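You operate a simulated robot arm through the tools that you are given. There is no shell and no other tool. Be economical: measure what you need, move in short steps, check, and stop when the job is done.

You run a simulated two-armed robot. Do the job below in one go: nothing can be reset, and whatever is moved stays where it is left.

## Task
Wind the wire back off the green reel and park the green bobbin in the brown tray.
Fine: blue lever to RUN and left there; dial back to 0 and the yellow lever to STOP before you unlatch; leave the rods and the stands. Set down upright: green bobbin.

It is judged by the outcome, as a careful person would: the job done as asked, and still so three seconds after it is handed in. It fails if anything else is knocked over, pushed out of place, dropped, spilled or broken.

## Robot
Two 7-joint arms with fingered hands on one trunk, on a base that drives. Base frame: it is fixed to the floor where the robot stands at the start and does not move with it; the origin is under the middle of the robot, x ahead of it, y to its left, z up; the surface under the hand at the start is at about z = 0.85. Readings come in m, rad, newtons and seconds.
The left shoulder is at the start at [0.06, 0.166, 0.951], the right one opposite. With the tool pointing down near the work surface each hand reaches from about 0.36 to 0.86 m from the robot's upright axis, wherever it stands, measured 20 degrees to its own side. Places, roughly: bench blue lever [0.6, 0, 0.9]; bench green latch [0.8, 0, 0.9]; bench yellow lever [0.9, 0.5, 0.9]; blue bobbin [-2.25, -2.75, 0.75]; blue tag block [-2.25, -2.25, 0.5]; brown tray on the winding bench [0.8, 0.2, 0.9]; first machine green latch [-2.2, -2.8, 0.8]; green tag block [-3.25, -3.5, 0.5]; orange bobbin [-1.25, -1, 0.75]; orange tag block [-1.25, -1.25, 0.5]; pink tag block [-4, -4.75, 0.5]; purple bobbin [-4, -5.25, 0.75]; second machine green latch [-3.1, -4, 0.8]; stand a aisle bar [-2.1, -0.9, 0.7]; stand a black knob [-1.4, -1, 0.7]; stand a brake lever [-2.3, -0.9, 0.5]. Payload 5 kg a hand.
The tool frame of a hand sits at the grasp point between the pads (the TCP): z along the fingers, y along the line on which they close. The tips reach 0.032 m beyond it. Largest opening 0.16 m; the body of the gripper starts 0.089 m behind the TCP. The gripper is a hand of 3 fingers: y runs from the thumb to the fingers, the wrist lies at [0, 0, -0.267] in the tool frame, and closing takes about 1.5 s.
Orientation is that of the tool frame in the base frame, as a unit quaternion [x, y, z, w]. With the fingers straight down and closing along the base's y, the tool's x points along the base's -x, its y along +y and its z along -z.

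## Interface
- The arms move only by the tool servo_tool. It takes "left_steps", "right_steps" or both (then of equal length, played together; a hand with none holds still); each is a list that holds one entry, the list of rows, each a list of 6 numbers: the shift along the tool's x, y, z in units of 250 mm (1.0 is 250 mm), then the turn, a rotation vector about the tool's x, y, z in units of 60 degrees (1.0 is 60 degrees). In form: [[[dx, dy, dz, wx, wy, wz], ...]]. A call has 1 to 10 rows; each row is the pose to reach, as a shift and turn from the pose commanded when the call began, along the tool's axes at that moment. "left_grip" and "right_grip" are, for a hand that has rows, the finger opening in m, from 0 to 0.16, set as the call begins (left out, the last holds). A call with a number of a shift or a turn outside -1 to 1 is refused whole. A row lasts 0.2 s, in which the tool goes at most 0.05 m and 0.15 rad; a call with a longer step from one row to the next is refused whole, and so is a gripper value outside its range. Where a pose cannot be reached the arm comes as near as it can. A force on the tool above 40 N (or 10 N above the force at the start of the call, whichever is more), or a blocked arm, ends the call early, and 0.2 s more pass. Each finger travels about 0.045 m/s and halts on what it meets, pressing with about 26 N; the grip force reading is that of the motor and also rises with nothing between the fingers. The clock runs only during rows and for 0.2 s after the last one: add rows that repeat a pose to give the fingers time. It gives the time, the measured TCP pose, the force on the tool (base axes), the opening and the grip force at its end, in the units of the frame above (readings bear some noise), with the torque about the TCP (base axes, N m) and any sound that the robot's microphone picked up.
- Cameras (640 x 400 px; columns grow to the right, rows downward): "scene" is now at [0.0549, 0.0024, 1.6025]; the picture's right is [0.03, -1.00, 0.00], its down [-0.62, -0.02, -0.78] and it looks along [0.78, 0.02, -0.62] (base axes); focal length 255 px, centre (320, 200). "left" rides on the left gripper at [-0.065, -0.004, -0.116] in its tool frame; the picture's right is [0.06, -1.00, 0.00], its down [0.87, 0.05, -0.49] and it looks along [0.49, 0.03, 0.87] (tool axes); focal length 261 px, centre (320, 200). "right" rides on the right gripper at [0.065, -0.004, -0.116] in its tool frame; the picture's right is [0.06, 1.00, 0.00], its down [-0.87, 0.06, -0.49] and it looks along [-0.49, 0.03, 0.87] (tool axes); focal length 261 px, centre (320, 200). There is no depth. A picture from a camera that has moved, and an enlarged one, comes with that camera's place and axes in the base frame and with its lens.
- grab_frame(camera): a new picture of that camera. It takes no simulated time.
- lift_body(by): slides the trunk up (or, below 0, down) by that many m; the arms and the scene camera ride with it, the base frame stays. It gives what a move gives, with no picture.
- steer(legs): drives the robot by 1 to 6 legs, each [ahead, turn to the left] in m and rad, along the robot's own axes; the way and the turn of a leg run together, so that a leg with both is an arc; at most 1.5 m and 3.142 rad a leg. The arms and the cameras ride along, it lands a little off, and it stops where it bumps. It gives what a move gives.
- move_fingers(finger1, finger2, thumb_bend, hand): sets how far each is bent, from 0 (flat) to 1 (curled in); at 0.3 the hand is open as for a grip, at 0.7 the pads meet at the TCP. One left out holds its place. A second passes; each finger stops where it meets its share of the squeeze, and holds until it gets a number again. A gripper value or a shape takes the hand back. It gives what a move gives, with no picture; readings hold the bend of each and the force on the fingers (four entries, about 0 where the hand has none), thumb and palm.
- grasp_type(shape, hand): the hand has 3 fingers and takes this shape, open, in about a second: jaw (thumb against the fingers, like two jaws); tri (thumb and two fingers); tip (a fingertip pinch); poke (one finger out to press); point (the index stretched); flat (the hand flat); cup (the hand cupped); fist (a fist). The gripper value then closes the fingers along that shape, each until it touches; the sizes above hold for jaw. It gives what a move gives, with no picture.
- pan_tilt(pan, tilt): turns the head with the scene camera to pan (to the left, within 1.501 rad either way) and tilt (down, from -0.506 to 1.204), counted from straight ahead of the robot. It gives what a move gives.
- close_up(camera, box): a new picture of the part [left, top, right, bottom] of that camera's present view, enlarged. It takes no simulated time.
- hand_in(): hands the job in; it is judged then, once.

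Go step by step. Nothing tells you exact positions but the pictures and the camera data: compare them with the known pose of the tool, close in by small moves and look again before you grip or let go. The budget is 120 turns and 88 pictures, counting those below and the enlarged ones. Unless the task says otherwise, let go and move clear before handing in, and close with one line.

The tools are called as a command line: name --argument value ..., lists and objects as JSON in quotes. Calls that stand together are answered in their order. servo_tool: Moves the arms, as the interface text tells. Its arguments: {"type":"object","properties":{"left_steps":{"type":"array","items":{"type":"array","items":{"type":"array","items":{"type":"number"}}}},"left_grip":{"type":"number"},"right_steps":{"type":"array","items":{"type":"array","items":{"type":"array","items":{"type":"number"}}}},"right_grip":{"type":"number"}},"required":[]} The other tools are called the same way: lift_body (by) slides the trunk up or down; grasp_type (shape, hand) gives the hand a shape; move_fingers (finger1, finger2, thumb_bend, hand) moves the fingers one by one; steer (legs) drives the base; pan_tilt (pan, tilt) turns the head that bears the scene camera; grab_frame (camera) takes a picture; close_up (camera, box) takes an enlarged picture of a part of a camera's view; hand_in () hands the job in.

At the start:

```text
time: 0.0
left_tcp_pos: [0.4928, 0.201, 1.2812]
left_ee_rot: [0.0, 1.0, 0.0, 0.0]
left_contact_force: [-0.8, 0.4, 0.1]
left_moment: [0.01, -0.03, 0.01]
left_opening: 0.1601
left_grip_force: 0.0
left_shape: jaw
left_bend: [0.3, 0.3, 0.3]
left_finger forces: [0.0, 0.0, 0.0, 0.0, 0.1, 0.1]
right_tcp_pos: [0.4959, -0.1906, 1.3096]
right_ee_rot: [0.001, 1.0, 0.001, 0.0]
right_contact_force: [-0.4, -0.1, -1.1]
right_moment: [0.01, -0.01, -0.03]
right_opening: 0.16
right_grip_force: 0.0
right_shape: jaw
right_bend: [0.3, 0.3, 0.3]
right_finger forces: [0.1, 0.0, 0.0, 0.0, 0.0, 0.0]
trunk travel left (down, up): [-0.5, 0.09]
robot x, y, heading: [-0.0004, 0.0024, -0.002]
head pan, tilt: [0.031, 0.674]
```

scene: 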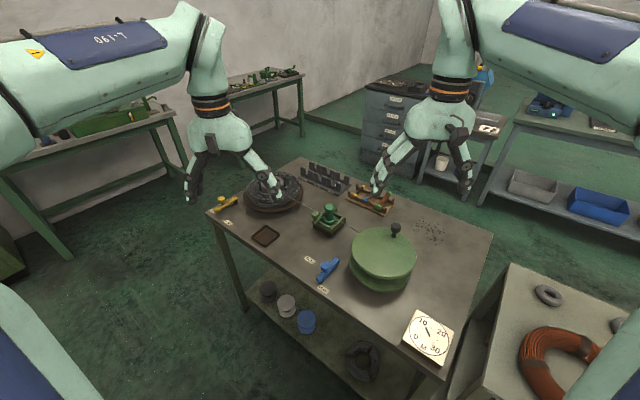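
right: 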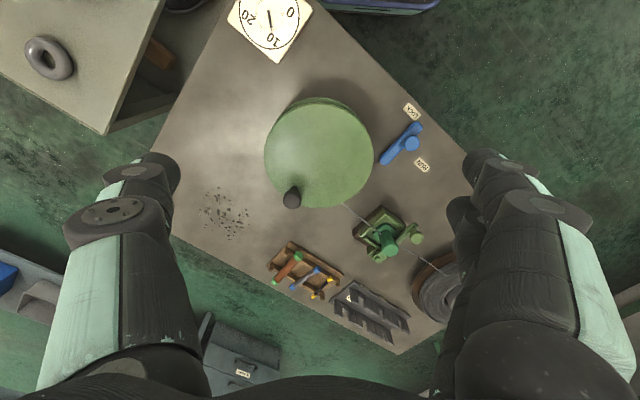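
left: 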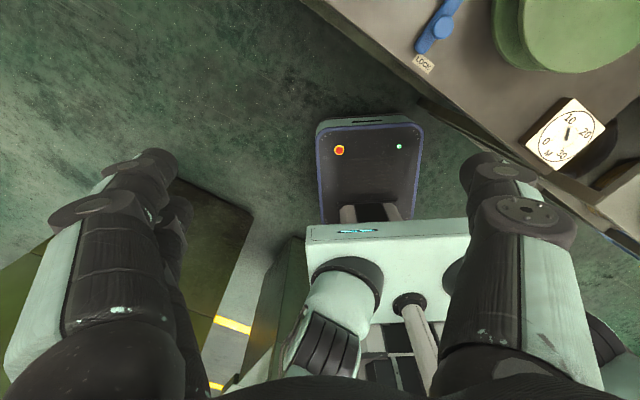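

I see a winding bench with a big green reel with a black crank knob, a blue lever, a green latch unit, a dial and a yellow lever. I'll look at details first.

close_up --camera "scene" --box '[200, 150, 360, 250]'

close_up --camera "scene" --box '[300, 200, 480, 370]'

close_up --camera "right" --box '[220, 80, 480, 350]'

```text
4.00 times, centred on (280, 200) of scene
camera zoom: at [0.0549, 0.0024, 1.6025], right [0.03, -1.0, 0.0], down [-0.62, -0.02, -0.78], along [0.78, 0.02, -0.62], focal length 1018 px, centre (480, 200)
```

zoom: 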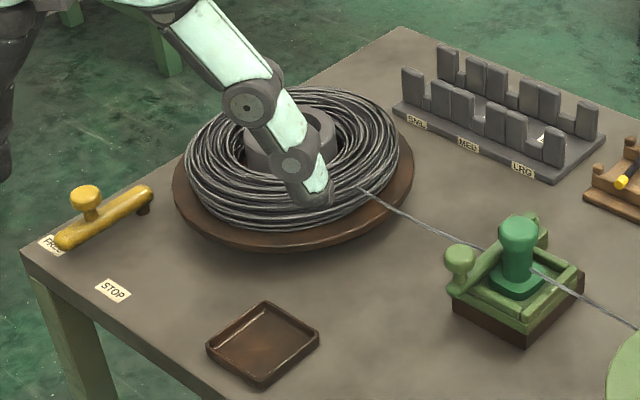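

```text
2.35 times, centred on (390, 285) of scene
camera zoom: at [0.0549, 0.0024, 1.6025], right [0.03, -1.0, 0.0], down [-0.62, -0.02, -0.78], along [0.78, 0.02, -0.62], focal length 599 px, centre (155, 0)
```

zoom: 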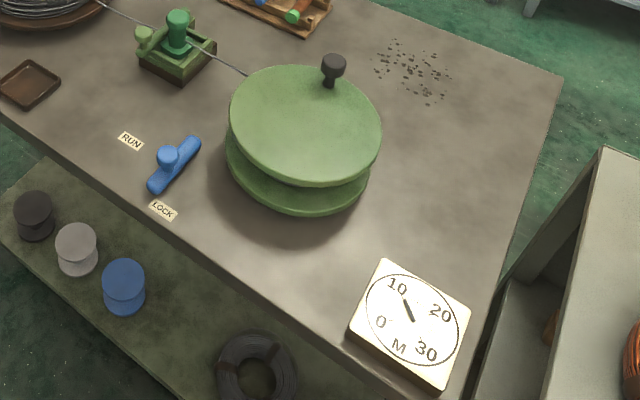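

```text
1.48 times, centred on (350, 215) of right
camera zoom: at [0.431, -0.1976, 1.4246], right [-0.06, 1.0, 0.0], down [0.87, 0.05, 0.49], along [0.49, 0.03, -0.87], focal length 386 px, centre (276, 178)
```

zoom: 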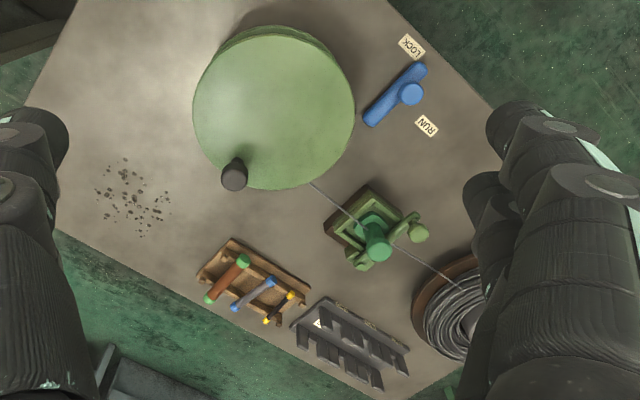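

The blue lever is at LOCK (knob about [0.585, 0, 0.90], pivot about [0.63, -0.045]), the yellow one is at FREE, and the dial reads about 12. I start by bringing the right hand, fingers closed, to the near side of the blue lever.

servo_tool --right_steps '[[[0, 0.2, 0, 0, 0, 0], [0, 0.4, 0, 0, 0, 0], [0, 0.6, 0, 0, 0, 0], [0.1, 0.76, 0, 0, 0, 0], [0.1, 0.76, 0.2, 0, 0, 0], [0.1, 0.76, 0.4, 0, 0, 0], [0.1, 0.76, 0.6, 0, 0, 0], [0.1, 0.76, 0.8, 0, 0, 0], [0.1, 0.76, 0.9, 0, 0, 0]]]' --right_grip 0

grab_frame --camera "right"

grab_frame --camera "scene"

```text
time: 2.0
left_tcp_pos: [0.4931, 0.2021, 1.2805]
left_ee_rot: [0.0, 1.0, 0.0, 0.0]
left_contact_force: [0.6, -0.4, -0.1]
left_moment: [0.02, 0.03, -0.01]
left_opening: 0.1597
left_grip_force: 0.2
left_shape: jaw
left_bend: [0.3, 0.3, 0.3]
left_finger forces: [0.0, 0.1, 0.1, 0.1, 0.1, 0.1]
right_tcp_pos: [0.473, 0.0009, 1.0835]
right_ee_rot: [0.001, 1.0, 0.001, 0.0]
right_contact_force: [0.6, -0.1, -0.9]
right_moment: [0.03, -0.01, 0.01]
right_opening: 0.0
right_grip_force: 4.0
right_shape: jaw
right_bend: [0.64, 0.64, 0.66]
right_finger forces: [0.1, 0.1, 0.1, 0.0, 0.1, 0.1]
trunk travel left (down, up): [-0.5, 0.09]
robot x, y, heading: [0.0, -0.0004, -0.001]
head pan, tilt: [0.031, 0.674]
```

```text
81 pictures are left
camera right: at [0.4086, -0.0059, 1.1986], right [-0.06, 1.0, 0.0], down [0.87, 0.05, 0.49], along [0.49, 0.03, -0.87], focal length 261 px, centre (320, 200)
```

right: 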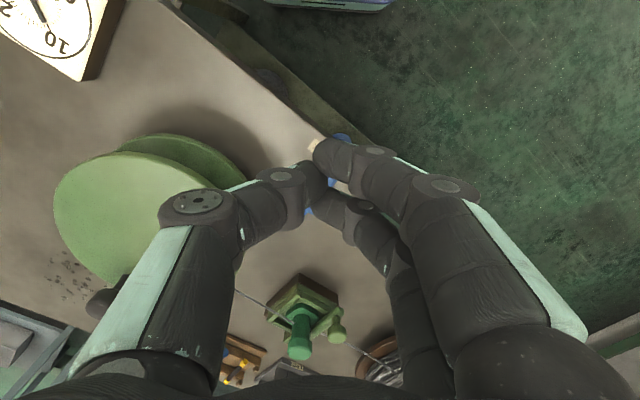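

```text
80 pictures are left
camera scene: at [0.0552, 0.0025, 1.6025], right [0.03, -1.0, 0.0], down [-0.62, -0.02, -0.78], along [0.78, 0.02, -0.62], focal length 255 px, centre (320, 200)
```

scene: 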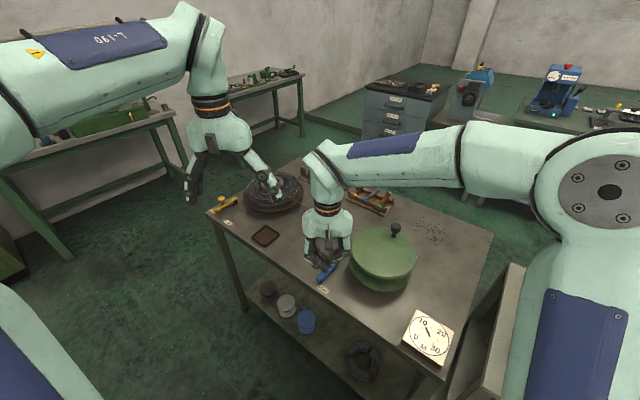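

The closed fingers now hover above the lever, just on its near side. I'll descend beside the LOCK end and then push along the arc towards RUN.

servo_tool --right_steps '[[[0.0, -0.044, 0.2, 0, 0, 0], [0.0, -0.044, 0.4, 0, 0, 0], [0.0, -0.044, 0.55, 0, 0, 0], [0.0, -0.044, 0.65, 0, 0, 0], [0, -0.044, 0.73, 0, 0, 0]]]'

close_up --camera "scene" --box '[260, 200, 400, 300]'

grab_frame --camera "right"

```text
refused: row 1 steps farther than a row can; nothing moved
```

```text
4.00 times, centred on (330, 250) of scene
camera zoom: at [0.0552, 0.0025, 1.6025], right [0.03, -1.0, 0.0], down [-0.62, -0.02, -0.78], along [0.78, 0.02, -0.62], focal length 1018 px, centre (280, 0)
```

zoom: 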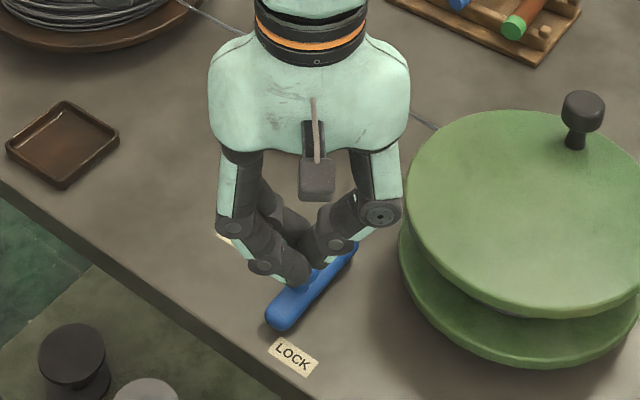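

```text
78 pictures are left
camera right: at [0.4086, -0.0059, 1.1986], right [-0.06, 1.0, 0.0], down [0.87, 0.05, 0.49], along [0.49, 0.03, -0.87], focal length 261 px, centre (320, 200)
```

right: 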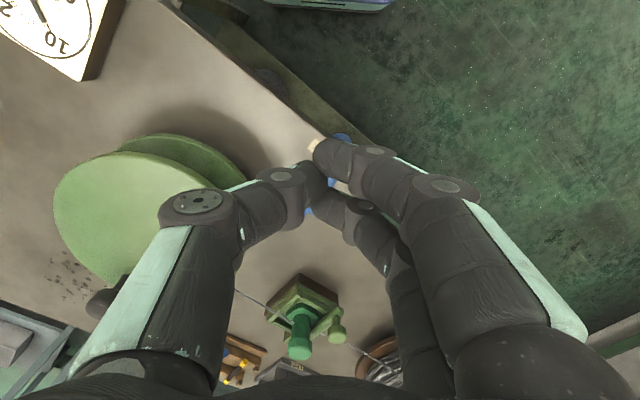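

The first row was slightly too long; I repeat it in smaller steps.

servo_tool --right_steps '[[[0.0, -0.044, 0.15, 0, 0, 0], [0.0, -0.044, 0.34, 0, 0, 0], [0.0, -0.044, 0.5, 0, 0, 0], [0.0, -0.044, 0.65, 0, 0, 0], [0, -0.044, 0.73, 0, 0, 0]]]'

close_up --camera "scene" --box '[260, 200, 400, 300]'

grab_frame --camera "right"

```text
time: 3.2
left_tcp_pos: [0.4916, 0.2016, 1.2805]
left_ee_rot: [0.0, 1.0, 0.0, 0.0]
left_contact_force: [-0.3, 0.5, 0.0]
left_moment: [0.0, -0.03, 0.01]
left_opening: 0.1599
left_grip_force: 0.1
left_shape: jaw
left_bend: [0.3, 0.3, 0.3]
left_finger forces: [0.1, 0.0, 0.0, 0.1, 0.0, 0.1]
right_tcp_pos: [0.4696, -0.0102, 0.9021]
right_ee_rot: [0.001, 1.0, 0.001, 0.0]
right_contact_force: [0.2, 0.3, 0.0]
right_moment: [0.01, 0.0, 0.0]
right_opening: 0.0
right_grip_force: 26.0
right_shape: jaw
right_bend: [0.65, 0.65, 0.67]
right_finger forces: [0.1, 0.0, 0.0, 0.0, 0.0, 0.0]
trunk travel left (down, up): [-0.5, 0.09]
robot x, y, heading: [0.0001, 0.0007, 0.0]
head pan, tilt: [0.031, 0.674]
```

```text
4.00 times, centred on (330, 250) of scene
camera zoom: at [0.0551, 0.0025, 1.6025], right [0.03, -1.0, 0.0], down [-0.62, -0.02, -0.78], along [0.78, 0.02, -0.62], focal length 1018 px, centre (280, 0)
```

zoom: 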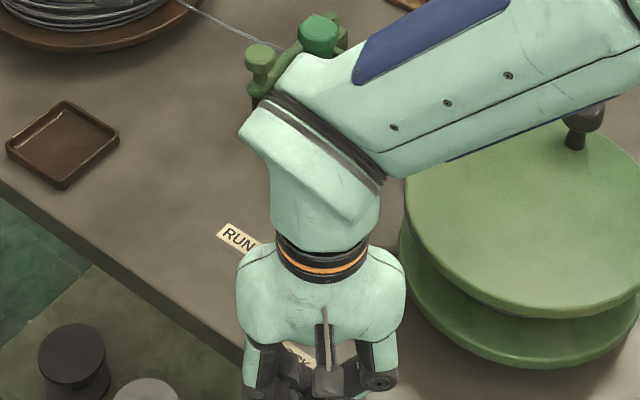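

```text
76 pictures are left
camera right: at [0.4056, -0.017, 1.0184], right [-0.06, 1.0, 0.0], down [0.87, 0.05, 0.49], along [0.49, 0.03, -0.87], focal length 261 px, centre (320, 200)
```

right: 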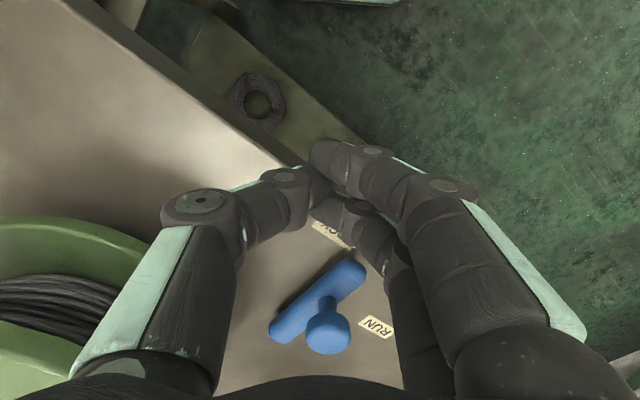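

I now see the lever clearly: pivot about [0.61, -0.035], tip [0.54, 0.01], knob [0.575, 0]. The thumb knuckle would come too close to the reel, so I'll lift and try the slimmer poke shape.

servo_tool --right_steps '[[[0, 0, -0.2, 0, 0, 0], [0, 0, -0.4, 0, 0, 0]]]'

grasp_type --hand "right" --shape "poke"

grab_frame --camera "right"

grab_frame --camera "scene"

```text
time: 3.8
left_tcp_pos: [0.494, 0.2015, 1.2811]
left_ee_rot: [0.0, 1.0, 0.0, 0.0]
left_contact_force: [-0.7, -0.1, 0.2]
left_moment: [-0.03, -0.02, 0.05]
left_opening: 0.16
left_grip_force: 0.0
left_shape: jaw
left_bend: [0.3, 0.3, 0.3]
left_finger forces: [0.1, 0.0, 0.0, 0.0, 0.1, 0.0]
right_tcp_pos: [0.4707, -0.0121, 1.0008]
right_ee_rot: [0.002, 1.0, 0.0, 0.0]
right_contact_force: [0.0, 0.5, -0.1]
right_moment: [0.0, -0.01, -0.01]
right_opening: 0.0001
right_grip_force: 25.7
right_shape: jaw
right_bend: [0.65, 0.65, 0.67]
right_finger forces: [0.1, 0.1, 0.0, 0.0, 0.0, 0.0]
trunk travel left (down, up): [-0.5, 0.09]
robot x, y, heading: [0.0015, 0.0015, 0.005]
head pan, tilt: [0.031, 0.674]
```

```text
time: 4.7
left_tcp_pos: [0.4926, 0.203, 1.2813]
left_ee_rot: [-0.001, 1.0, 0.0, 0.001]
left_contact_force: [-0.7, -0.3, 0.6]
left_moment: [-0.02, 0.01, -0.02]
left_opening: 0.1596
left_grip_force: 0.1
left_shape: jaw
left_bend: [0.3, 0.3, 0.3]
left_finger forces: [0.0, 0.1, 0.0, 0.0, 0.0, 0.0]
right_tcp_pos: [0.4714, -0.0109, 1.0023]
right_ee_rot: [0.001, 1.0, 0.001, 0.0]
right_contact_force: [-0.3, -0.6, -0.5]
right_moment: [-0.06, -0.01, -0.01]
right_opening: 0.0002
right_grip_force: 0.0
right_shape: poke
right_bend: [0.95, 0.95, 1.0]
right_finger forces: [0.1, 0.0, 0.1, 0.0, 0.2, 0.1]
trunk travel left (down, up): [-0.5, 0.09]
robot x, y, heading: [0.001, -0.0043, 0.004]
head pan, tilt: [0.031, 0.674]
```

```text
75 pictures are left
camera right: at [0.4053, -0.0176, 1.1165], right [-0.06, 1.0, 0.0], down [0.87, 0.05, 0.49], along [0.49, 0.03, -0.87], focal length 261 px, centre (320, 200)
```

right: 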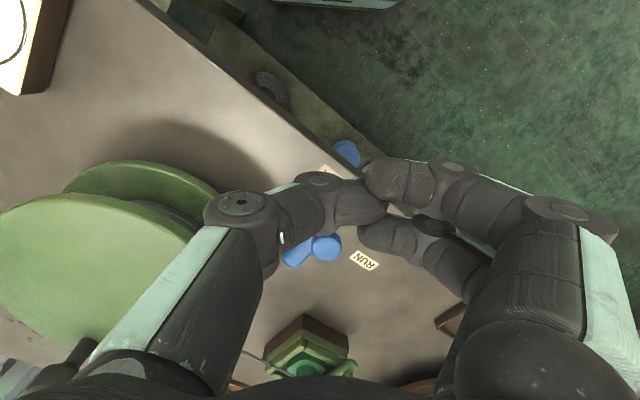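

```text
74 pictures are left
camera scene: at [0.055, 0.0025, 1.6025], right [0.03, -1.0, 0.0], down [-0.62, -0.02, -0.78], along [0.78, 0.02, -0.62], focal length 255 px, centre (320, 200)
```

scene: 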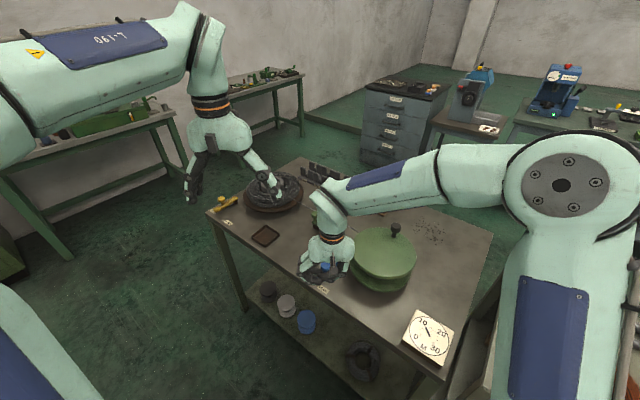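

The poke shape is not slimmer here. I'll go back to jaw and turn the hand 90 degrees so it can take the lever knob along x, clear of the reel.

grasp_type --hand "right" --shape "jaw"

servo_tool --right_steps '[[[0, 0, -0.1, 0, 0, 0.14], [0, 0, -0.1, 0, 0, 0.28], [0, 0, -0.1, 0, 0, 0.42], [0, 0, -0.1, 0, 0, 0.56], [0, 0, -0.1, 0, 0, 0.7], [0, 0, -0.1, 0, 0, 0.84], [0, 0, -0.1, 0, 0, 0.98]]]' --right_grip 0.08

servo_tool --right_steps '[[[0, 0, 0, 0, 0, 0.13], [0, 0, 0, 0, 0, 0.26], [0, 0, 0, 0, 0, 0.39], [0, 0, 0, 0, 0, 0.52]]]'

grab_frame --camera "right"

grab_frame --camera "scene"

```text
time: 5.6
left_tcp_pos: [0.4931, 0.2019, 1.2801]
left_ee_rot: [0.0, 1.0, 0.0, 0.0]
left_contact_force: [-0.1, 0.7, 0.3]
left_moment: [0.0, -0.02, 0.01]
left_opening: 0.1598
left_grip_force: 0.0
left_shape: jaw
left_bend: [0.3, 0.3, 0.3]
left_finger forces: [0.1, 0.0, 0.0, 0.0, 0.0, 0.0]
right_tcp_pos: [0.4715, -0.0114, 0.9996]
right_ee_rot: [0.001, 1.0, 0.001, 0.0]
right_contact_force: [0.0, -0.3, 0.1]
right_moment: [0.0, 0.02, -0.02]
right_opening: 0.1599
right_grip_force: 0.1
right_shape: jaw
right_bend: [0.3, 0.3, 0.3]
right_finger forces: [0.0, 0.0, 0.0, 0.1, 0.1, 0.0]
trunk travel left (down, up): [-0.5, 0.09]
robot x, y, heading: [-0.0026, 0.0017, -0.0]
head pan, tilt: [0.031, 0.674]
```

```text
time: 7.2
left_tcp_pos: [0.4926, 0.2025, 1.2816]
left_ee_rot: [0.0, 1.0, 0.0, 0.001]
left_contact_force: [-0.2, 0.2, 0.4]
left_moment: [0.04, 0.02, 0.0]
left_opening: 0.1599
left_grip_force: 0.0
left_shape: jaw
left_bend: [0.3, 0.3, 0.3]
left_finger forces: [0.1, 0.0, 0.0, 0.1, 0.0, 0.1]
right_tcp_pos: [0.4721, -0.0117, 1.0263]
right_ee_rot: [0.493, 0.87, 0.001, 0.0]
right_contact_force: [0.1, 0.5, 0.1]
right_moment: [-0.06, 0.04, 0.0]
right_opening: 0.0809
right_grip_force: 0.1
right_shape: jaw
right_bend: [0.72, 0.72, 0.7]
right_finger forces: [0.0, 0.0, 0.0, 0.0, 0.0, 0.0]
trunk travel left (down, up): [-0.5, 0.09]
robot x, y, heading: [0.0006, 0.0026, -0.001]
head pan, tilt: [0.031, 0.674]
```

```text
time: 8.2
left_tcp_pos: [0.4907, 0.2035, 1.2799]
left_ee_rot: [0.0, 1.0, 0.0, 0.001]
left_contact_force: [-0.3, 0.0, -0.8]
left_moment: [-0.02, 0.03, -0.03]
left_opening: 0.1596
left_grip_force: 0.1
left_shape: jaw
left_bend: [0.3, 0.3, 0.3]
left_finger forces: [0.0, 0.0, 0.0, 0.0, 0.0, 0.0]
right_tcp_pos: [0.4726, -0.0109, 1.0275]
right_ee_rot: [0.708, 0.706, 0.001, 0.0]
right_contact_force: [0.4, 0.8, 0.3]
right_moment: [-0.02, 0.01, 0.01]
right_opening: 0.081
right_grip_force: 0.0
right_shape: jaw
right_bend: [0.72, 0.72, 0.7]
right_finger forces: [0.1, 0.0, 0.0, 0.1, 0.0, 0.1]
trunk travel left (down, up): [-0.5, 0.09]
robot x, y, heading: [0.0029, -0.0007, -0.002]
head pan, tilt: [0.031, 0.674]
```

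```text
73 pictures are left
camera right: at [0.4674, 0.0514, 1.1425], right [1.0, 0.06, 0.0], down [0.05, -0.87, 0.49], along [0.03, -0.49, -0.87], focal length 261 px, centre (320, 200)
```

right: 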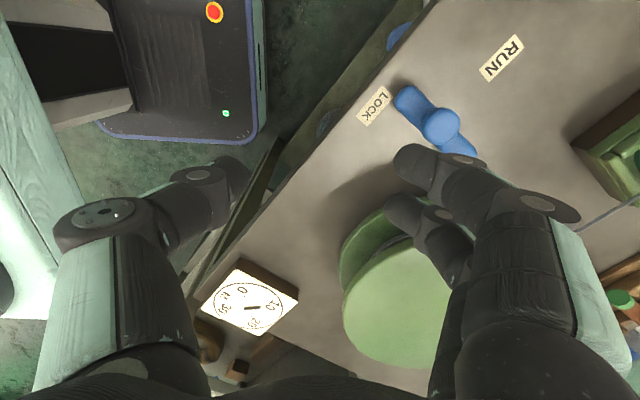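

```text
72 pictures are left
camera scene: at [0.0549, 0.0026, 1.6025], right [0.03, -1.0, 0.0], down [-0.62, -0.02, -0.78], along [0.78, 0.02, -0.62], focal length 255 px, centre (320, 200)
```

scene: 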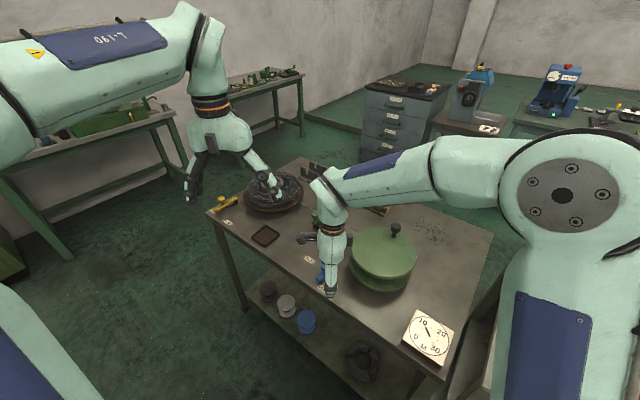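

The 90° turn works; the knob sits at about [0.575, 0.003, 0.91]. I'll turn back 45° so the jaws straddle the bar, and come over the knob.

servo_tool --right_steps '[[[0.01, 0.07, 0, 0, 0, -0.125], [0.02, 0.14, 0, 0, 0, -0.25], [0.03, 0.21, 0, 0, 0, -0.375], [0.04, 0.28, 0, 0, 0, -0.5], [0.05, 0.35, 0, 0, 0, -0.625], [0.05, 0.41, 0, 0, 0, -0.75], [0.05, 0.41, 0.12, 0, 0, -0.75], [0.05, 0.41, 0.22, 0, 0, -0.75]]]'

grab_frame --camera "right"

```text
time: 10.0
left_tcp_pos: [0.4918, 0.2019, 1.2795]
left_ee_rot: [0.0, 1.0, 0.0, 0.0]
left_contact_force: [0.3, -0.4, -0.3]
left_moment: [0.02, 0.02, 0.0]
left_opening: 0.1601
left_grip_force: 0.0
left_shape: jaw
left_bend: [0.3, 0.3, 0.3]
left_finger forces: [0.0, 0.0, 0.0, 0.1, 0.0, 0.1]
right_tcp_pos: [0.5742, -0.0005, 0.9692]
right_ee_rot: [0.383, 0.924, 0.001, -0.001]
right_contact_force: [-0.5, -0.2, -0.4]
right_moment: [0.0, 0.02, 0.0]
right_opening: 0.0803
right_grip_force: 0.1
right_shape: jaw
right_bend: [0.72, 0.72, 0.7]
right_finger forces: [0.0, 0.1, 0.0, 0.0, 0.1, 0.0]
trunk travel left (down, up): [-0.5, 0.09]
robot x, y, heading: [-0.0005, -0.0009, 0.004]
head pan, tilt: [0.031, 0.674]
```

```text
71 pictures are left
camera right: at [0.5246, 0.0412, 1.0853], right [0.66, 0.75, 0.0], down [0.65, -0.58, 0.49], along [0.37, -0.32, -0.87], focal length 261 px, centre (320, 200)
```

right: 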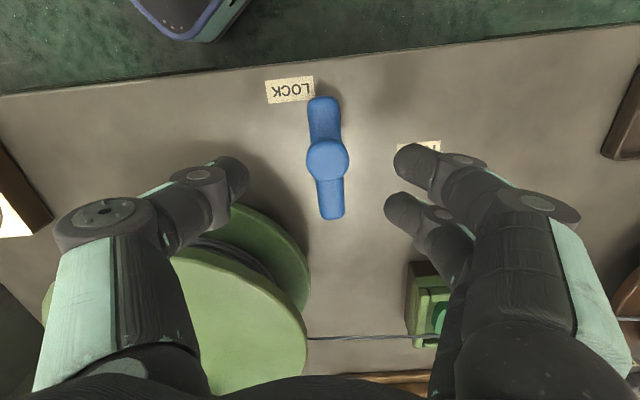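

The knob is centred between thumb and fingers and the reel is clear. I descend and close on it.

servo_tool --right_steps '[[[0, 0.01, 0.1, 0, 0, 0], [0, 0.01, 0.2, 0, 0, 0], [0, 0.01, 0.23, 0, 0, 0]]]'

servo_tool --right_steps '[[[0, 0, 0, 0, 0, 0], [0, 0, 0, 0, 0, 0], [0, 0, 0, 0, 0, 0], [0, 0, 0, 0, 0, 0], [0, 0, 0, 0, 0, 0], [0, 0, 0, 0, 0, 0]]]' --right_grip 0.02

grab_frame --camera "right"

```text
time: 10.8
left_tcp_pos: [0.4923, 0.2013, 1.2804]
left_ee_rot: [0.001, 1.0, 0.001, 0.0]
left_contact_force: [-0.7, -0.2, 0.6]
left_moment: [-0.01, -0.01, -0.03]
left_opening: 0.1599
left_grip_force: 0.0
left_shape: jaw
left_bend: [0.3, 0.3, 0.3]
left_finger forces: [0.0, 0.1, 0.0, 0.0, 0.1, 0.0]
right_tcp_pos: [0.5754, 0.002, 0.9125]
right_ee_rot: [0.384, 0.923, 0.001, 0.0]
right_contact_force: [0.2, -0.3, -0.2]
right_moment: [-0.01, -0.02, -0.01]
right_opening: 0.0808
right_grip_force: 0.0
right_shape: jaw
right_bend: [0.72, 0.72, 0.7]
right_finger forces: [0.1, 0.1, 0.0, 0.0, 0.0, 0.1]
trunk travel left (down, up): [-0.5, 0.09]
robot x, y, heading: [0.0011, 0.0003, 0.0]
head pan, tilt: [0.031, 0.674]
```

```text
time: 12.2
left_tcp_pos: [0.4918, 0.2032, 1.2802]
left_ee_rot: [0.0, 1.0, 0.0, 0.0]
left_contact_force: [0.3, -0.5, -1.3]
left_moment: [-0.06, -0.03, -0.03]
left_opening: 0.1602
left_grip_force: 0.0
left_shape: jaw
left_bend: [0.3, 0.3, 0.3]
left_finger forces: [0.1, 0.0, 0.1, 0.1, 0.1, 0.1]
right_tcp_pos: [0.5748, 0.0018, 0.9119]
right_ee_rot: [0.383, 0.924, 0.0, -0.001]
right_contact_force: [-1.1, 0.7, -9.1]
right_moment: [-0.03, 0.09, -0.03]
right_opening: 0.015
right_grip_force: 26.1
right_shape: jaw
right_bend: [0.71, 0.72, 0.71]
right_finger forces: [9.7, 10.0, 0.0, 0.1, 22.1, 0.0]
trunk travel left (down, up): [-0.5, 0.09]
robot x, y, heading: [-0.0011, -0.0002, 0.002]
head pan, tilt: [0.031, 0.674]
```

```text
70 pictures are left
camera right: at [0.5263, 0.0433, 1.0281], right [0.66, 0.75, 0.0], down [0.65, -0.58, 0.49], along [0.37, -0.33, -0.87], focal length 261 px, centre (320, 200)
```

right: 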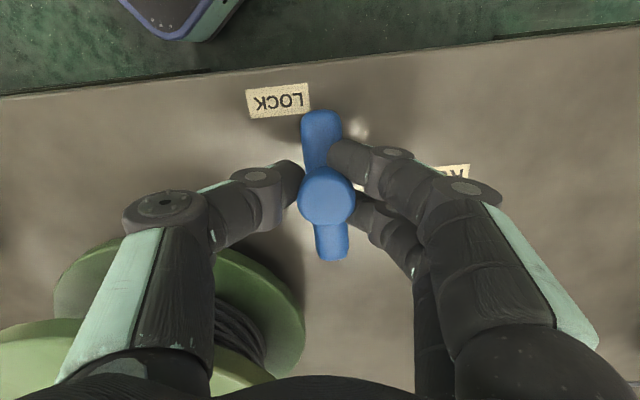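

I have the lever's stem. Now I swing it around its pivot (about [0.625, -0.033]) towards RUN.

servo_tool --right_steps '[[[0.0035, 0.034, 0, 0, 0, 0.133], [0.0023, 0.068, 0, 0, 0, 0.267], [-0.0036, 0.1015, 0, 0, 0, 0.4], [-0.014, 0.134, 0, 0, 0, 0.533], [-0.029, 0.164, 0, 0, 0, 0.667], [-0.048, 0.193, 0, 0, 0, 0.8]]]'

grab_frame --camera "right"

```text
time: 13.6
left_tcp_pos: [0.4919, 0.2016, 1.2796]
left_ee_rot: [0.0, 1.0, 0.001, 0.0]
left_contact_force: [0.8, -0.6, -0.3]
left_moment: [0.03, -0.02, 0.01]
left_opening: 0.1598
left_grip_force: 0.1
left_shape: jaw
left_bend: [0.3, 0.3, 0.3]
left_finger forces: [0.0, 0.1, 0.0, 0.0, 0.0, 0.0]
right_tcp_pos: [0.615, 0.0296, 0.9121]
right_ee_rot: [0.726, 0.688, -0.003, -0.001]
right_contact_force: [-20.6, 6.2, -21.9]
right_moment: [0.01, 0.44, 0.42]
right_opening: 0.0129
right_grip_force: 26.1
right_shape: jaw
right_bend: [0.71, 0.72, 0.71]
right_finger forces: [20.4, 8.3, 0.1, 0.0, 27.3, 0.1]
trunk travel left (down, up): [-0.5, 0.09]
robot x, y, heading: [-0.0002, -0.0, 0.003]
head pan, tilt: [0.031, 0.674]
```

```text
69 pictures are left
camera right: at [0.6153, 0.0927, 1.0284], right [1.0, 0.01, -0.01], down [0.01, -0.87, 0.49], along [0.0, -0.49, -0.87], focal length 261 px, centre (320, 200)
```

right: 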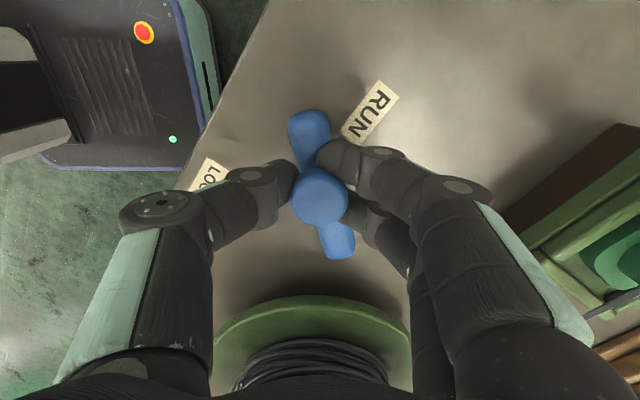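

The lever is about three quarters of the way; I keep swinging until it reaches its stop at RUN.

servo_tool --right_steps '[[[0.0066, 0.0345, 0, 0, 0, 0.133], [0.0085, 0.0696, 0, 0, 0, 0.267], [0.0067, 0.096, 0, 0, 0, 0.367]]]'

grab_frame --camera "right"

```text
time: 14.1
left_tcp_pos: [0.4907, 0.202, 1.282]
left_ee_rot: [0.0, 1.0, 0.001, 0.0]
left_contact_force: [-0.3, -0.1, -0.3]
left_moment: [-0.03, -0.01, 0.02]
left_opening: 0.1599
left_grip_force: 0.0
left_shape: jaw
left_bend: [0.3, 0.3, 0.3]
left_finger forces: [0.0, 0.1, 0.1, 0.0, 0.0, 0.0]
right_tcp_pos: [0.6185, 0.0316, 0.9103]
right_ee_rot: [0.779, 0.627, -0.009, -0.005]
right_contact_force: [-18.4, 2.7, -9.5]
right_moment: [0.07, 0.23, 0.09]
right_opening: 0.0133
right_grip_force: 26.0
right_shape: jaw
right_bend: [0.73, 0.73, 0.71]
right_finger forces: [6.4, 7.8, 0.1, 0.0, 25.9, 0.0]
trunk travel left (down, up): [-0.5, 0.09]
robot x, y, heading: [0.0019, 0.0021, -0.007]
head pan, tilt: [0.031, 0.674]
stopped in row 2 (right hand): the force on the tool passed its limit at 43 N (the readings are from after the stop); the commanded pose is now the measured one
```

```text
68 pictures are left
camera right: at [0.6306, 0.0938, 1.0253], right [0.99, -0.15, -0.02], down [-0.12, -0.86, 0.5], along [-0.09, -0.49, -0.87], focal length 261 px, centre (320, 200)
```

right: 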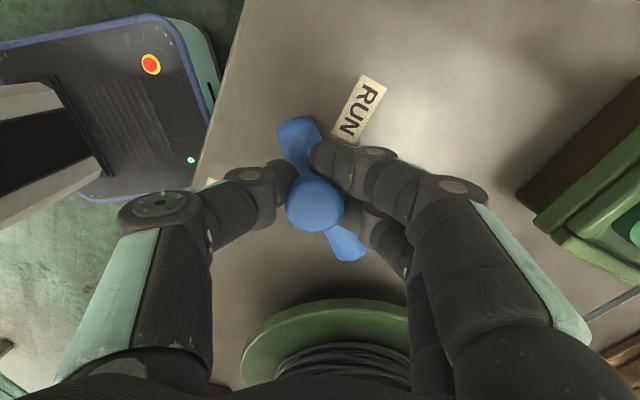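

The push met a firm resistance. I'll let go, rise and look at where the lever stands.

servo_tool --right_steps '[[[0, 0, 0, 0, 0, 0], [0, 0, 0, 0, 0, 0], [0, 0, 0, 0, 0, 0], [0, 0, 0, 0, 0, 0], [0, 0, -0.15, 0, 0, 0], [0, 0, -0.3, 0, 0, 0]]]' --right_grip 0.08

grab_frame --camera "right"

```text
time: 15.5
left_tcp_pos: [0.491, 0.2012, 1.2809]
left_ee_rot: [0.0, 1.0, 0.0, 0.0]
left_contact_force: [0.1, 0.5, 0.4]
left_moment: [-0.01, 0.05, 0.02]
left_opening: 0.1601
left_grip_force: 0.1
left_shape: jaw
left_bend: [0.3, 0.3, 0.3]
left_finger forces: [0.0, 0.0, 0.1, 0.0, 0.0, 0.0]
right_tcp_pos: [0.6226, 0.0275, 0.9874]
right_ee_rot: [0.779, 0.627, -0.005, -0.003]
right_contact_force: [-0.3, 0.6, 0.1]
right_moment: [0.02, -0.02, 0.01]
right_opening: 0.0794
right_grip_force: 0.1
right_shape: jaw
right_bend: [0.72, 0.72, 0.7]
right_finger forces: [0.0, 0.0, 0.0, 0.0, 0.0, 0.0]
trunk travel left (down, up): [-0.5, 0.09]
robot x, y, heading: [0.002, 0.0017, -0.0]
head pan, tilt: [0.031, 0.674]
```

```text
67 pictures are left
camera right: at [0.6326, 0.0908, 1.1039], right [0.99, -0.15, -0.01], down [-0.13, -0.86, 0.49], along [-0.09, -0.49, -0.87], focal length 261 px, centre (320, 200)
```

right: 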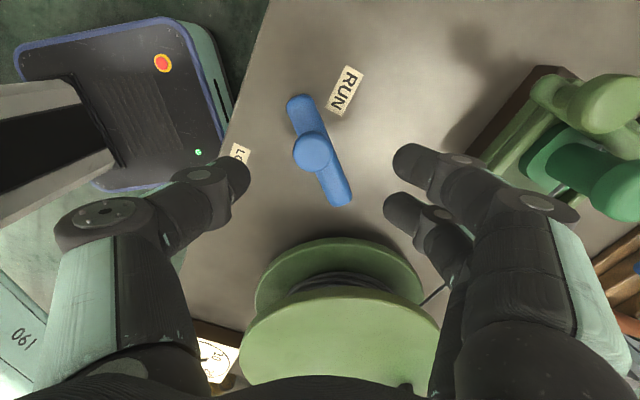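

The lever now points close to RUN (about 105°, label at about 78°), so I'm not sure it is home. I'll push it once more at its tip with the thumb, which gives a longer lever arm.

servo_tool --right_steps '[[[0.07, -0.0, 0.0, 0, 0, 0], [0.07, 0.0, 0.1, 0, 0, 0], [0.07, 0, 0.2, 0, 0, 0], [0.07, 0, 0.3, 0, 0, 0], [0.07, 0, 0.32, 0, 0, 0]]]' --right_grip 0.06

servo_tool --right_steps '[[[0, 0.05, 0, 0, 0, 0], [0, 0.1, 0, 0, 0, 0], [0, 0.14, 0, 0, 0, 0], [0, 0.18, 0, 0, 0, 0], [0, 0.22, 0, 0, 0, 0]]]'

grab_frame --camera "right"

```text
time: 16.7
left_tcp_pos: [0.4923, 0.2024, 1.2813]
left_ee_rot: [0.0, 1.0, 0.0, -0.001]
left_contact_force: [-0.5, 0.6, 0.5]
left_moment: [-0.02, -0.03, -0.02]
left_opening: 0.1602
left_grip_force: 0.1
left_shape: jaw
left_bend: [0.3, 0.3, 0.3]
left_finger forces: [0.1, 0.0, 0.1, 0.1, 0.0, 0.0]
right_tcp_pos: [0.6268, 0.0483, 0.9046]
right_ee_rot: [0.779, 0.627, -0.005, -0.004]
right_contact_force: [0.0, 0.2, -0.2]
right_moment: [-0.02, -0.01, 0.01]
right_opening: 0.0606
right_grip_force: 0.0
right_shape: jaw
right_bend: [0.73, 0.73, 0.7]
right_finger forces: [0.0, 0.0, 0.1, 0.0, 0.1, 0.0]
trunk travel left (down, up): [-0.5, 0.09]
robot x, y, heading: [-0.0017, 0.0002, 0.003]
head pan, tilt: [0.031, 0.674]
```

```text
time: 17.9
left_tcp_pos: [0.4943, 0.2, 1.2796]
left_ee_rot: [0.001, 1.0, 0.0, -0.001]
left_contact_force: [0.5, -0.1, -0.2]
left_moment: [0.05, 0.0, -0.02]
left_opening: 0.16
left_grip_force: 0.0
left_shape: jaw
left_bend: [0.3, 0.3, 0.3]
left_finger forces: [0.0, 0.0, 0.0, 0.0, 0.0, 0.0]
right_tcp_pos: [0.6854, 0.0303, 0.9064]
right_ee_rot: [0.779, 0.627, -0.003, -0.001]
right_contact_force: [0.4, 0.6, 0.0]
right_moment: [0.07, 0.03, 0.06]
right_opening: 0.06
right_grip_force: 0.1
right_shape: jaw
right_bend: [0.73, 0.73, 0.7]
right_finger forces: [0.1, 0.1, 0.0, 0.0, 0.4, 0.0]
trunk travel left (down, up): [-0.5, 0.09]
robot x, y, heading: [-0.0, -0.0002, -0.0]
head pan, tilt: [0.031, 0.674]
```

```text
66 pictures are left
camera right: at [0.6956, 0.0941, 1.0213], right [0.99, -0.15, -0.01], down [-0.13, -0.86, 0.49], along [-0.08, -0.49, -0.87], focal length 261 px, centre (320, 200)
```

right: 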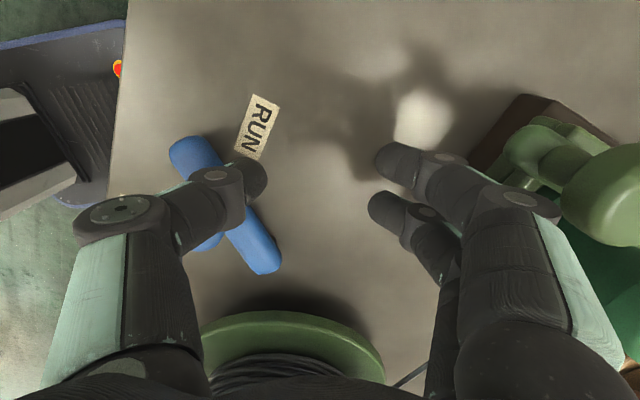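

The thumb slid over the low bar without moving it, and the lever still stands at about 105°, against what felt like a hard stop. Trying the crank will show whether it is released, so I rise and look at the reel's knob.

servo_tool --right_steps '[[[0, 0, -0.18, 0, 0, 0], [0, 0, -0.36, 0, 0, 0], [0, 0, -0.54, 0, 0, 0], [0, 0, -0.72, 0, 0, 0], [0, 0, -0.9, 0, 0, 0], [-0.18, 0, -0.9, 0, 0, 0], [-0.36, 0, -0.9, 0, 0, 0], [-0.54, 0, -0.9, 0, 0, 0], [-0.66, -0.04, -0.9, 0, 0, 0]]]' --right_grip 0.08

grab_frame --camera "right"

grab_frame --camera "scene"

```text
time: 19.9
left_tcp_pos: [0.4919, 0.2014, 1.2807]
left_ee_rot: [-0.001, 1.0, 0.0, 0.0]
left_contact_force: [-0.5, 0.6, 0.4]
left_moment: [0.0, -0.03, 0.02]
left_opening: 0.1599
left_grip_force: 0.1
left_shape: jaw
left_bend: [0.3, 0.3, 0.3]
left_finger forces: [0.1, 0.0, 0.0, 0.1, 0.0, 0.0]
right_tcp_pos: [0.6388, -0.1242, 1.13]
right_ee_rot: [0.779, 0.627, -0.004, -0.004]
right_contact_force: [-0.5, 0.2, -0.3]
right_moment: [-0.01, -0.01, 0.01]
right_opening: 0.0795
right_grip_force: 0.1
right_shape: jaw
right_bend: [0.72, 0.72, 0.7]
right_finger forces: [0.1, 0.0, 0.1, 0.0, 0.0, 0.0]
trunk travel left (down, up): [-0.5, 0.09]
robot x, y, heading: [0.0015, -0.0019, 0.004]
head pan, tilt: [0.031, 0.674]
```

```text
65 pictures are left
camera right: at [0.6497, -0.0614, 1.2465], right [0.99, -0.15, -0.01], down [-0.13, -0.86, 0.49], along [-0.08, -0.49, -0.87], focal length 261 px, centre (320, 200)
```

right: 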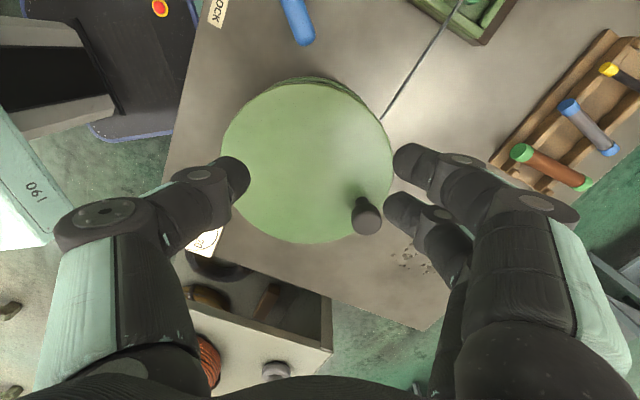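

```text
64 pictures are left
camera scene: at [0.054, 0.0023, 1.6025], right [0.03, -1.0, 0.0], down [-0.62, -0.02, -0.78], along [0.78, 0.03, -0.62], focal length 255 px, centre (320, 200)
```

scene: 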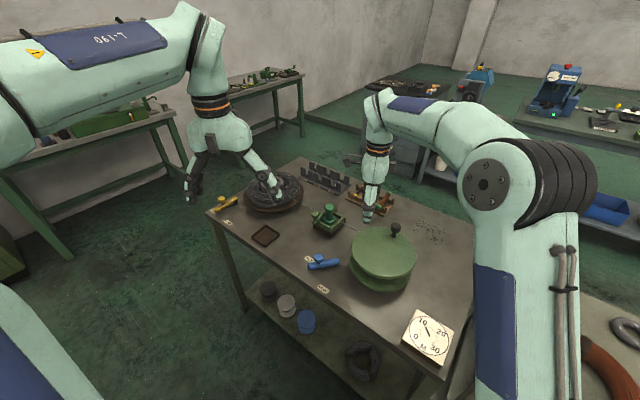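

The reel centre is about [0.614, -0.18] with its top at 0.94, and the crank knob about [0.676, -0.233, 0.99]. I move over the knob and look again.

servo_tool --right_steps '[[[-0.13, 0.08, 0, 0, 0, 0], [-0.26, 0.16, 0, 0, 0, 0], [-0.394, 0.238, 0, 0, 0, 0], [-0.394, 0.238, 0.15, 0, 0, 0], [-0.394, 0.238, 0.28, 0, 0, 0]]]'

grab_frame --camera "right"

close_up --camera "scene" --box '[290, 220, 460, 370]'

```text
time: 21.1
left_tcp_pos: [0.4927, 0.2016, 1.2798]
left_ee_rot: [0.0, 1.0, 0.0, -0.001]
left_contact_force: [0.2, 0.3, 0.6]
left_moment: [-0.01, 0.01, -0.01]
left_opening: 0.16
left_grip_force: 0.0
left_shape: jaw
left_bend: [0.3, 0.3, 0.3]
left_finger forces: [0.0, 0.1, 0.0, 0.1, 0.1, 0.0]
right_tcp_pos: [0.6754, -0.231, 1.0618]
right_ee_rot: [0.779, 0.627, -0.004, -0.003]
right_contact_force: [0.0, 0.8, -0.2]
right_moment: [0.03, 0.0, -0.01]
right_opening: 0.0794
right_grip_force: 0.1
right_shape: jaw
right_bend: [0.72, 0.72, 0.7]
right_finger forces: [0.0, 0.1, 0.0, 0.1, 0.0, 0.0]
trunk travel left (down, up): [-0.5, 0.09]
robot x, y, heading: [-0.0005, 0.005, -0.002]
head pan, tilt: [0.031, 0.674]
```

```text
63 pictures are left
camera right: at [0.6871, -0.1683, 1.177], right [0.99, -0.15, -0.01], down [-0.13, -0.86, 0.49], along [-0.09, -0.49, -0.87], focal length 261 px, centre (320, 200)
```

right: 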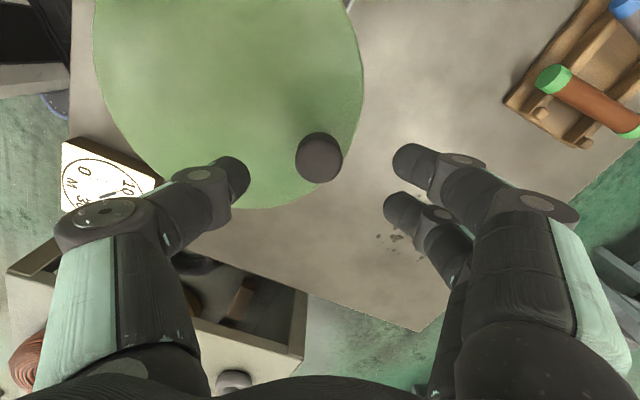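

```text
2.67 times, centred on (375, 295) of scene
camera zoom: at [0.0552, 0.002, 1.6025], right [0.03, -1.0, 0.0], down [-0.62, -0.02, -0.78], along [0.78, 0.03, -0.62], focal length 679 px, centre (173, -53)
```

zoom: 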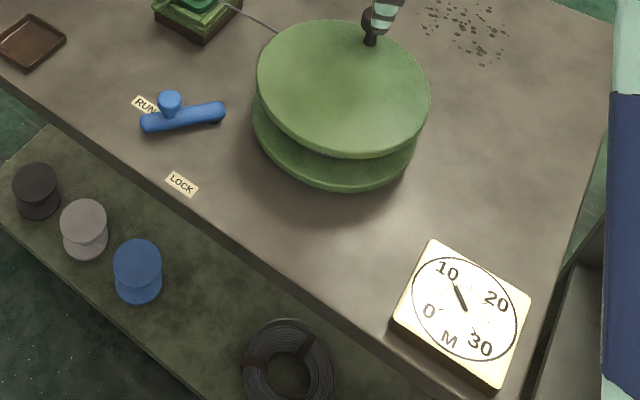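

The blue tip lies next to the RUN label. The knob is at [0.674, -0.237]; I descend around it and grip.

servo_tool --right_steps '[[[-0.024, -0.0, 0.1, 0, 0, 0], [-0.024, 0, 0.2, 0, 0, 0], [-0.024, 0, 0.27, 0, 0, 0]]]'

grab_frame --camera "right"

servo_tool --right_steps '[[[0, 0, 0, 0, 0, 0], [0, 0, 0, 0, 0, 0], [0, 0, 0, 0, 0, 0], [0, 0, 0, 0, 0, 0], [0, 0, 0, 0, 0, 0], [0, 0, 0, 0, 0, 0]]]' --right_grip 0.015

grab_frame --camera "right"

```text
time: 21.9
left_tcp_pos: [0.4925, 0.2015, 1.2807]
left_ee_rot: [0.0, 1.0, 0.0, 0.0]
left_contact_force: [-0.3, -0.5, 0.4]
left_moment: [0.02, 0.04, 0.0]
left_opening: 0.1598
left_grip_force: 0.0
left_shape: jaw
left_bend: [0.3, 0.3, 0.3]
left_finger forces: [0.0, 0.1, 0.0, 0.1, 0.0, 0.1]
right_tcp_pos: [0.673, -0.2384, 0.992]
right_ee_rot: [0.778, 0.628, -0.004, -0.003]
right_contact_force: [-0.6, -0.2, 0.7]
right_moment: [0.03, 0.0, -0.03]
right_opening: 0.0795
right_grip_force: 0.1
right_shape: jaw
right_bend: [0.72, 0.72, 0.7]
right_finger forces: [0.1, 0.1, 0.0, 0.1, 0.0, 0.1]
trunk travel left (down, up): [-0.5, 0.09]
robot x, y, heading: [-0.0005, 0.0012, -0.005]
head pan, tilt: [0.031, 0.674]
```

```text
61 pictures are left
camera right: at [0.6847, -0.1755, 1.1084], right [0.99, -0.15, -0.01], down [-0.13, -0.86, 0.49], along [-0.09, -0.49, -0.87], focal length 261 px, centre (320, 200)
```

right: 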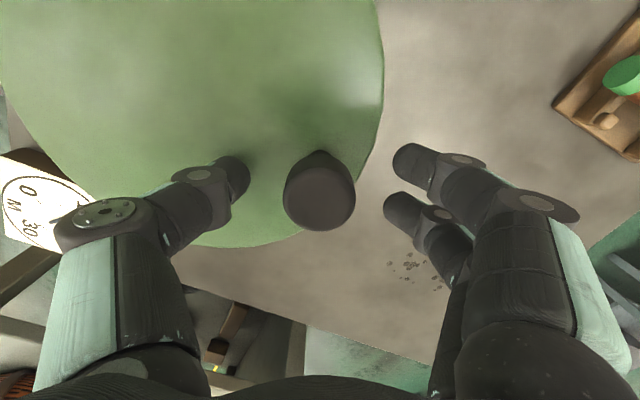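

```text
time: 23.3
left_tcp_pos: [0.4916, 0.2018, 1.2808]
left_ee_rot: [0.0, 1.0, 0.0, 0.0]
left_contact_force: [0.1, -0.6, 0.2]
left_moment: [0.01, 0.0, -0.04]
left_opening: 0.1601
left_grip_force: 0.1
left_shape: jaw
left_bend: [0.3, 0.3, 0.3]
left_finger forces: [0.1, 0.1, 0.1, 0.0, 0.0, 0.0]
right_tcp_pos: [0.673, -0.2391, 0.994]
right_ee_rot: [0.779, 0.627, -0.005, -0.004]
right_contact_force: [-1.1, 0.1, -0.4]
right_moment: [-0.02, 0.01, 0.0]
right_opening: 0.0161
right_grip_force: 0.0
right_shape: jaw
right_bend: [0.72, 0.72, 0.7]
right_finger forces: [0.0, 0.0, 0.0, 0.0, 1.2, 0.0]
trunk travel left (down, up): [-0.5, 0.09]
robot x, y, heading: [0.0001, -0.0035, 0.002]
head pan, tilt: [0.031, 0.674]
```

```text
60 pictures are left
camera right: at [0.6843, -0.1754, 1.1092], right [0.99, -0.15, -0.01], down [-0.13, -0.86, 0.49], along [-0.08, -0.49, -0.87], focal length 261 px, centre (320, 200)
```

right: 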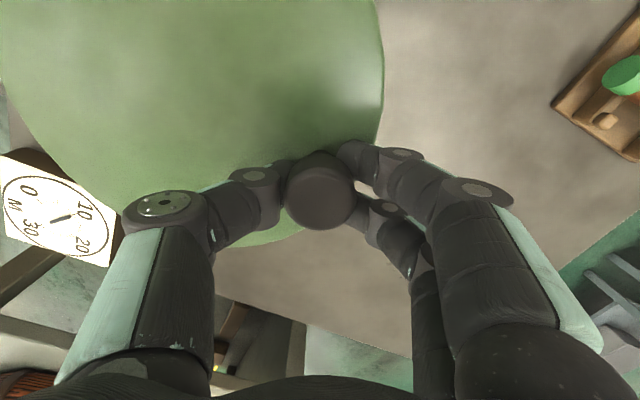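

The fingers are around the knob's stem. The wire leaves the reel on its far right side, so unwinding should be counter-clockwise; I grip firmly and turn 120° as a test.

servo_tool --right_steps '[[[0, 0, 0, 0, 0, 0], [0, 0, 0, 0, 0, 0], [0.129, 0.0488, 0, 0, 0, 0], [0.2669, 0.0409, 0, 0, 0, 0], [0.3896, -0.0225, 0, 0, 0, 0], [0.4759, -0.1302, 0, 0, 0, 0], [0.5109, -0.2637, 0, 0, 0, 0]]]' --right_grip 0

close_up --camera "scene" --box '[290, 190, 460, 370]'

```text
time: 24.5
left_tcp_pos: [0.4892, 0.2017, 1.2817]
left_ee_rot: [0.001, 1.0, 0.0, 0.001]
left_contact_force: [-1.0, 0.8, 0.2]
left_moment: [-0.03, 0.01, 0.02]
left_opening: 0.1601
left_grip_force: 0.1
left_shape: jaw
left_bend: [0.3, 0.3, 0.3]
left_finger forces: [0.0, 0.1, 0.0, 0.0, 0.0, 0.1]
right_tcp_pos: [0.6854, -0.1599, 0.99]
right_ee_rot: [0.782, 0.623, -0.012, -0.003]
right_contact_force: [-17.6, -12.2, 2.3]
right_moment: [0.53, 0.08, 0.33]
right_opening: 0.0055
right_grip_force: 26.6
right_shape: jaw
right_bend: [0.72, 0.68, 0.73]
right_finger forces: [15.5, 9.9, 0.0, 0.1, 56.7, 0.1]
trunk travel left (down, up): [-0.5, 0.09]
robot x, y, heading: [0.0007, -0.0022, -0.005]
head pan, tilt: [0.031, 0.674]
stopped in row 5 (right hand): the force on the tool passed its limit at 45 N (the readings are from after the stop); the commanded pose is now the measured one
```

```text
2.22 times, centred on (375, 280) of scene
camera zoom: at [0.052, 0.0026, 1.6027], right [0.02, -1.0, 0.0], down [-0.62, -0.02, -0.78], along [0.78, 0.02, -0.62], focal length 566 px, centre (198, 22)
```

zoom: 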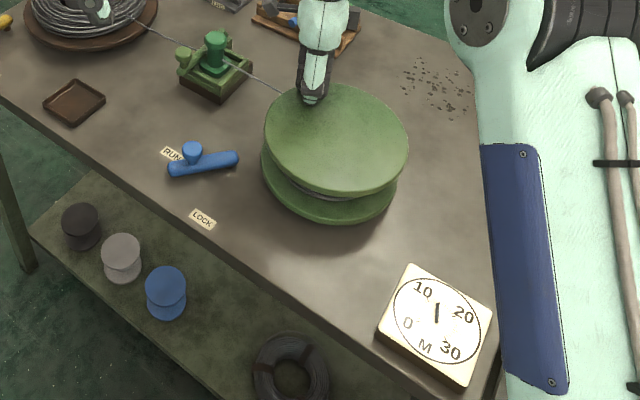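

The reel turns, so RUN is effective, but the dial seems to have risen, so I need clockwise. The reel centre is better put at [0.607, -0.19], radius 0.083. I read the dial closely.

close_up --camera "scene" --box '[395, 300, 465, 370]'

```text
5.71 times, centred on (430, 335) of scene
camera zoom: at [0.052, 0.0026, 1.6027], right [0.02, -1.0, 0.0], down [-0.62, -0.02, -0.78], along [0.78, 0.02, -0.62], focal length 1455 px, centre (-309, -571)
```

zoom: 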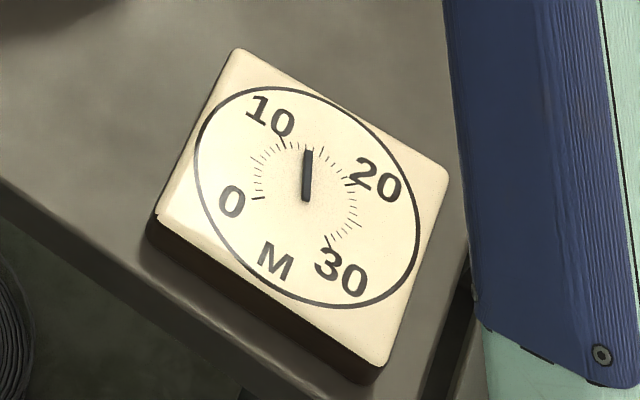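

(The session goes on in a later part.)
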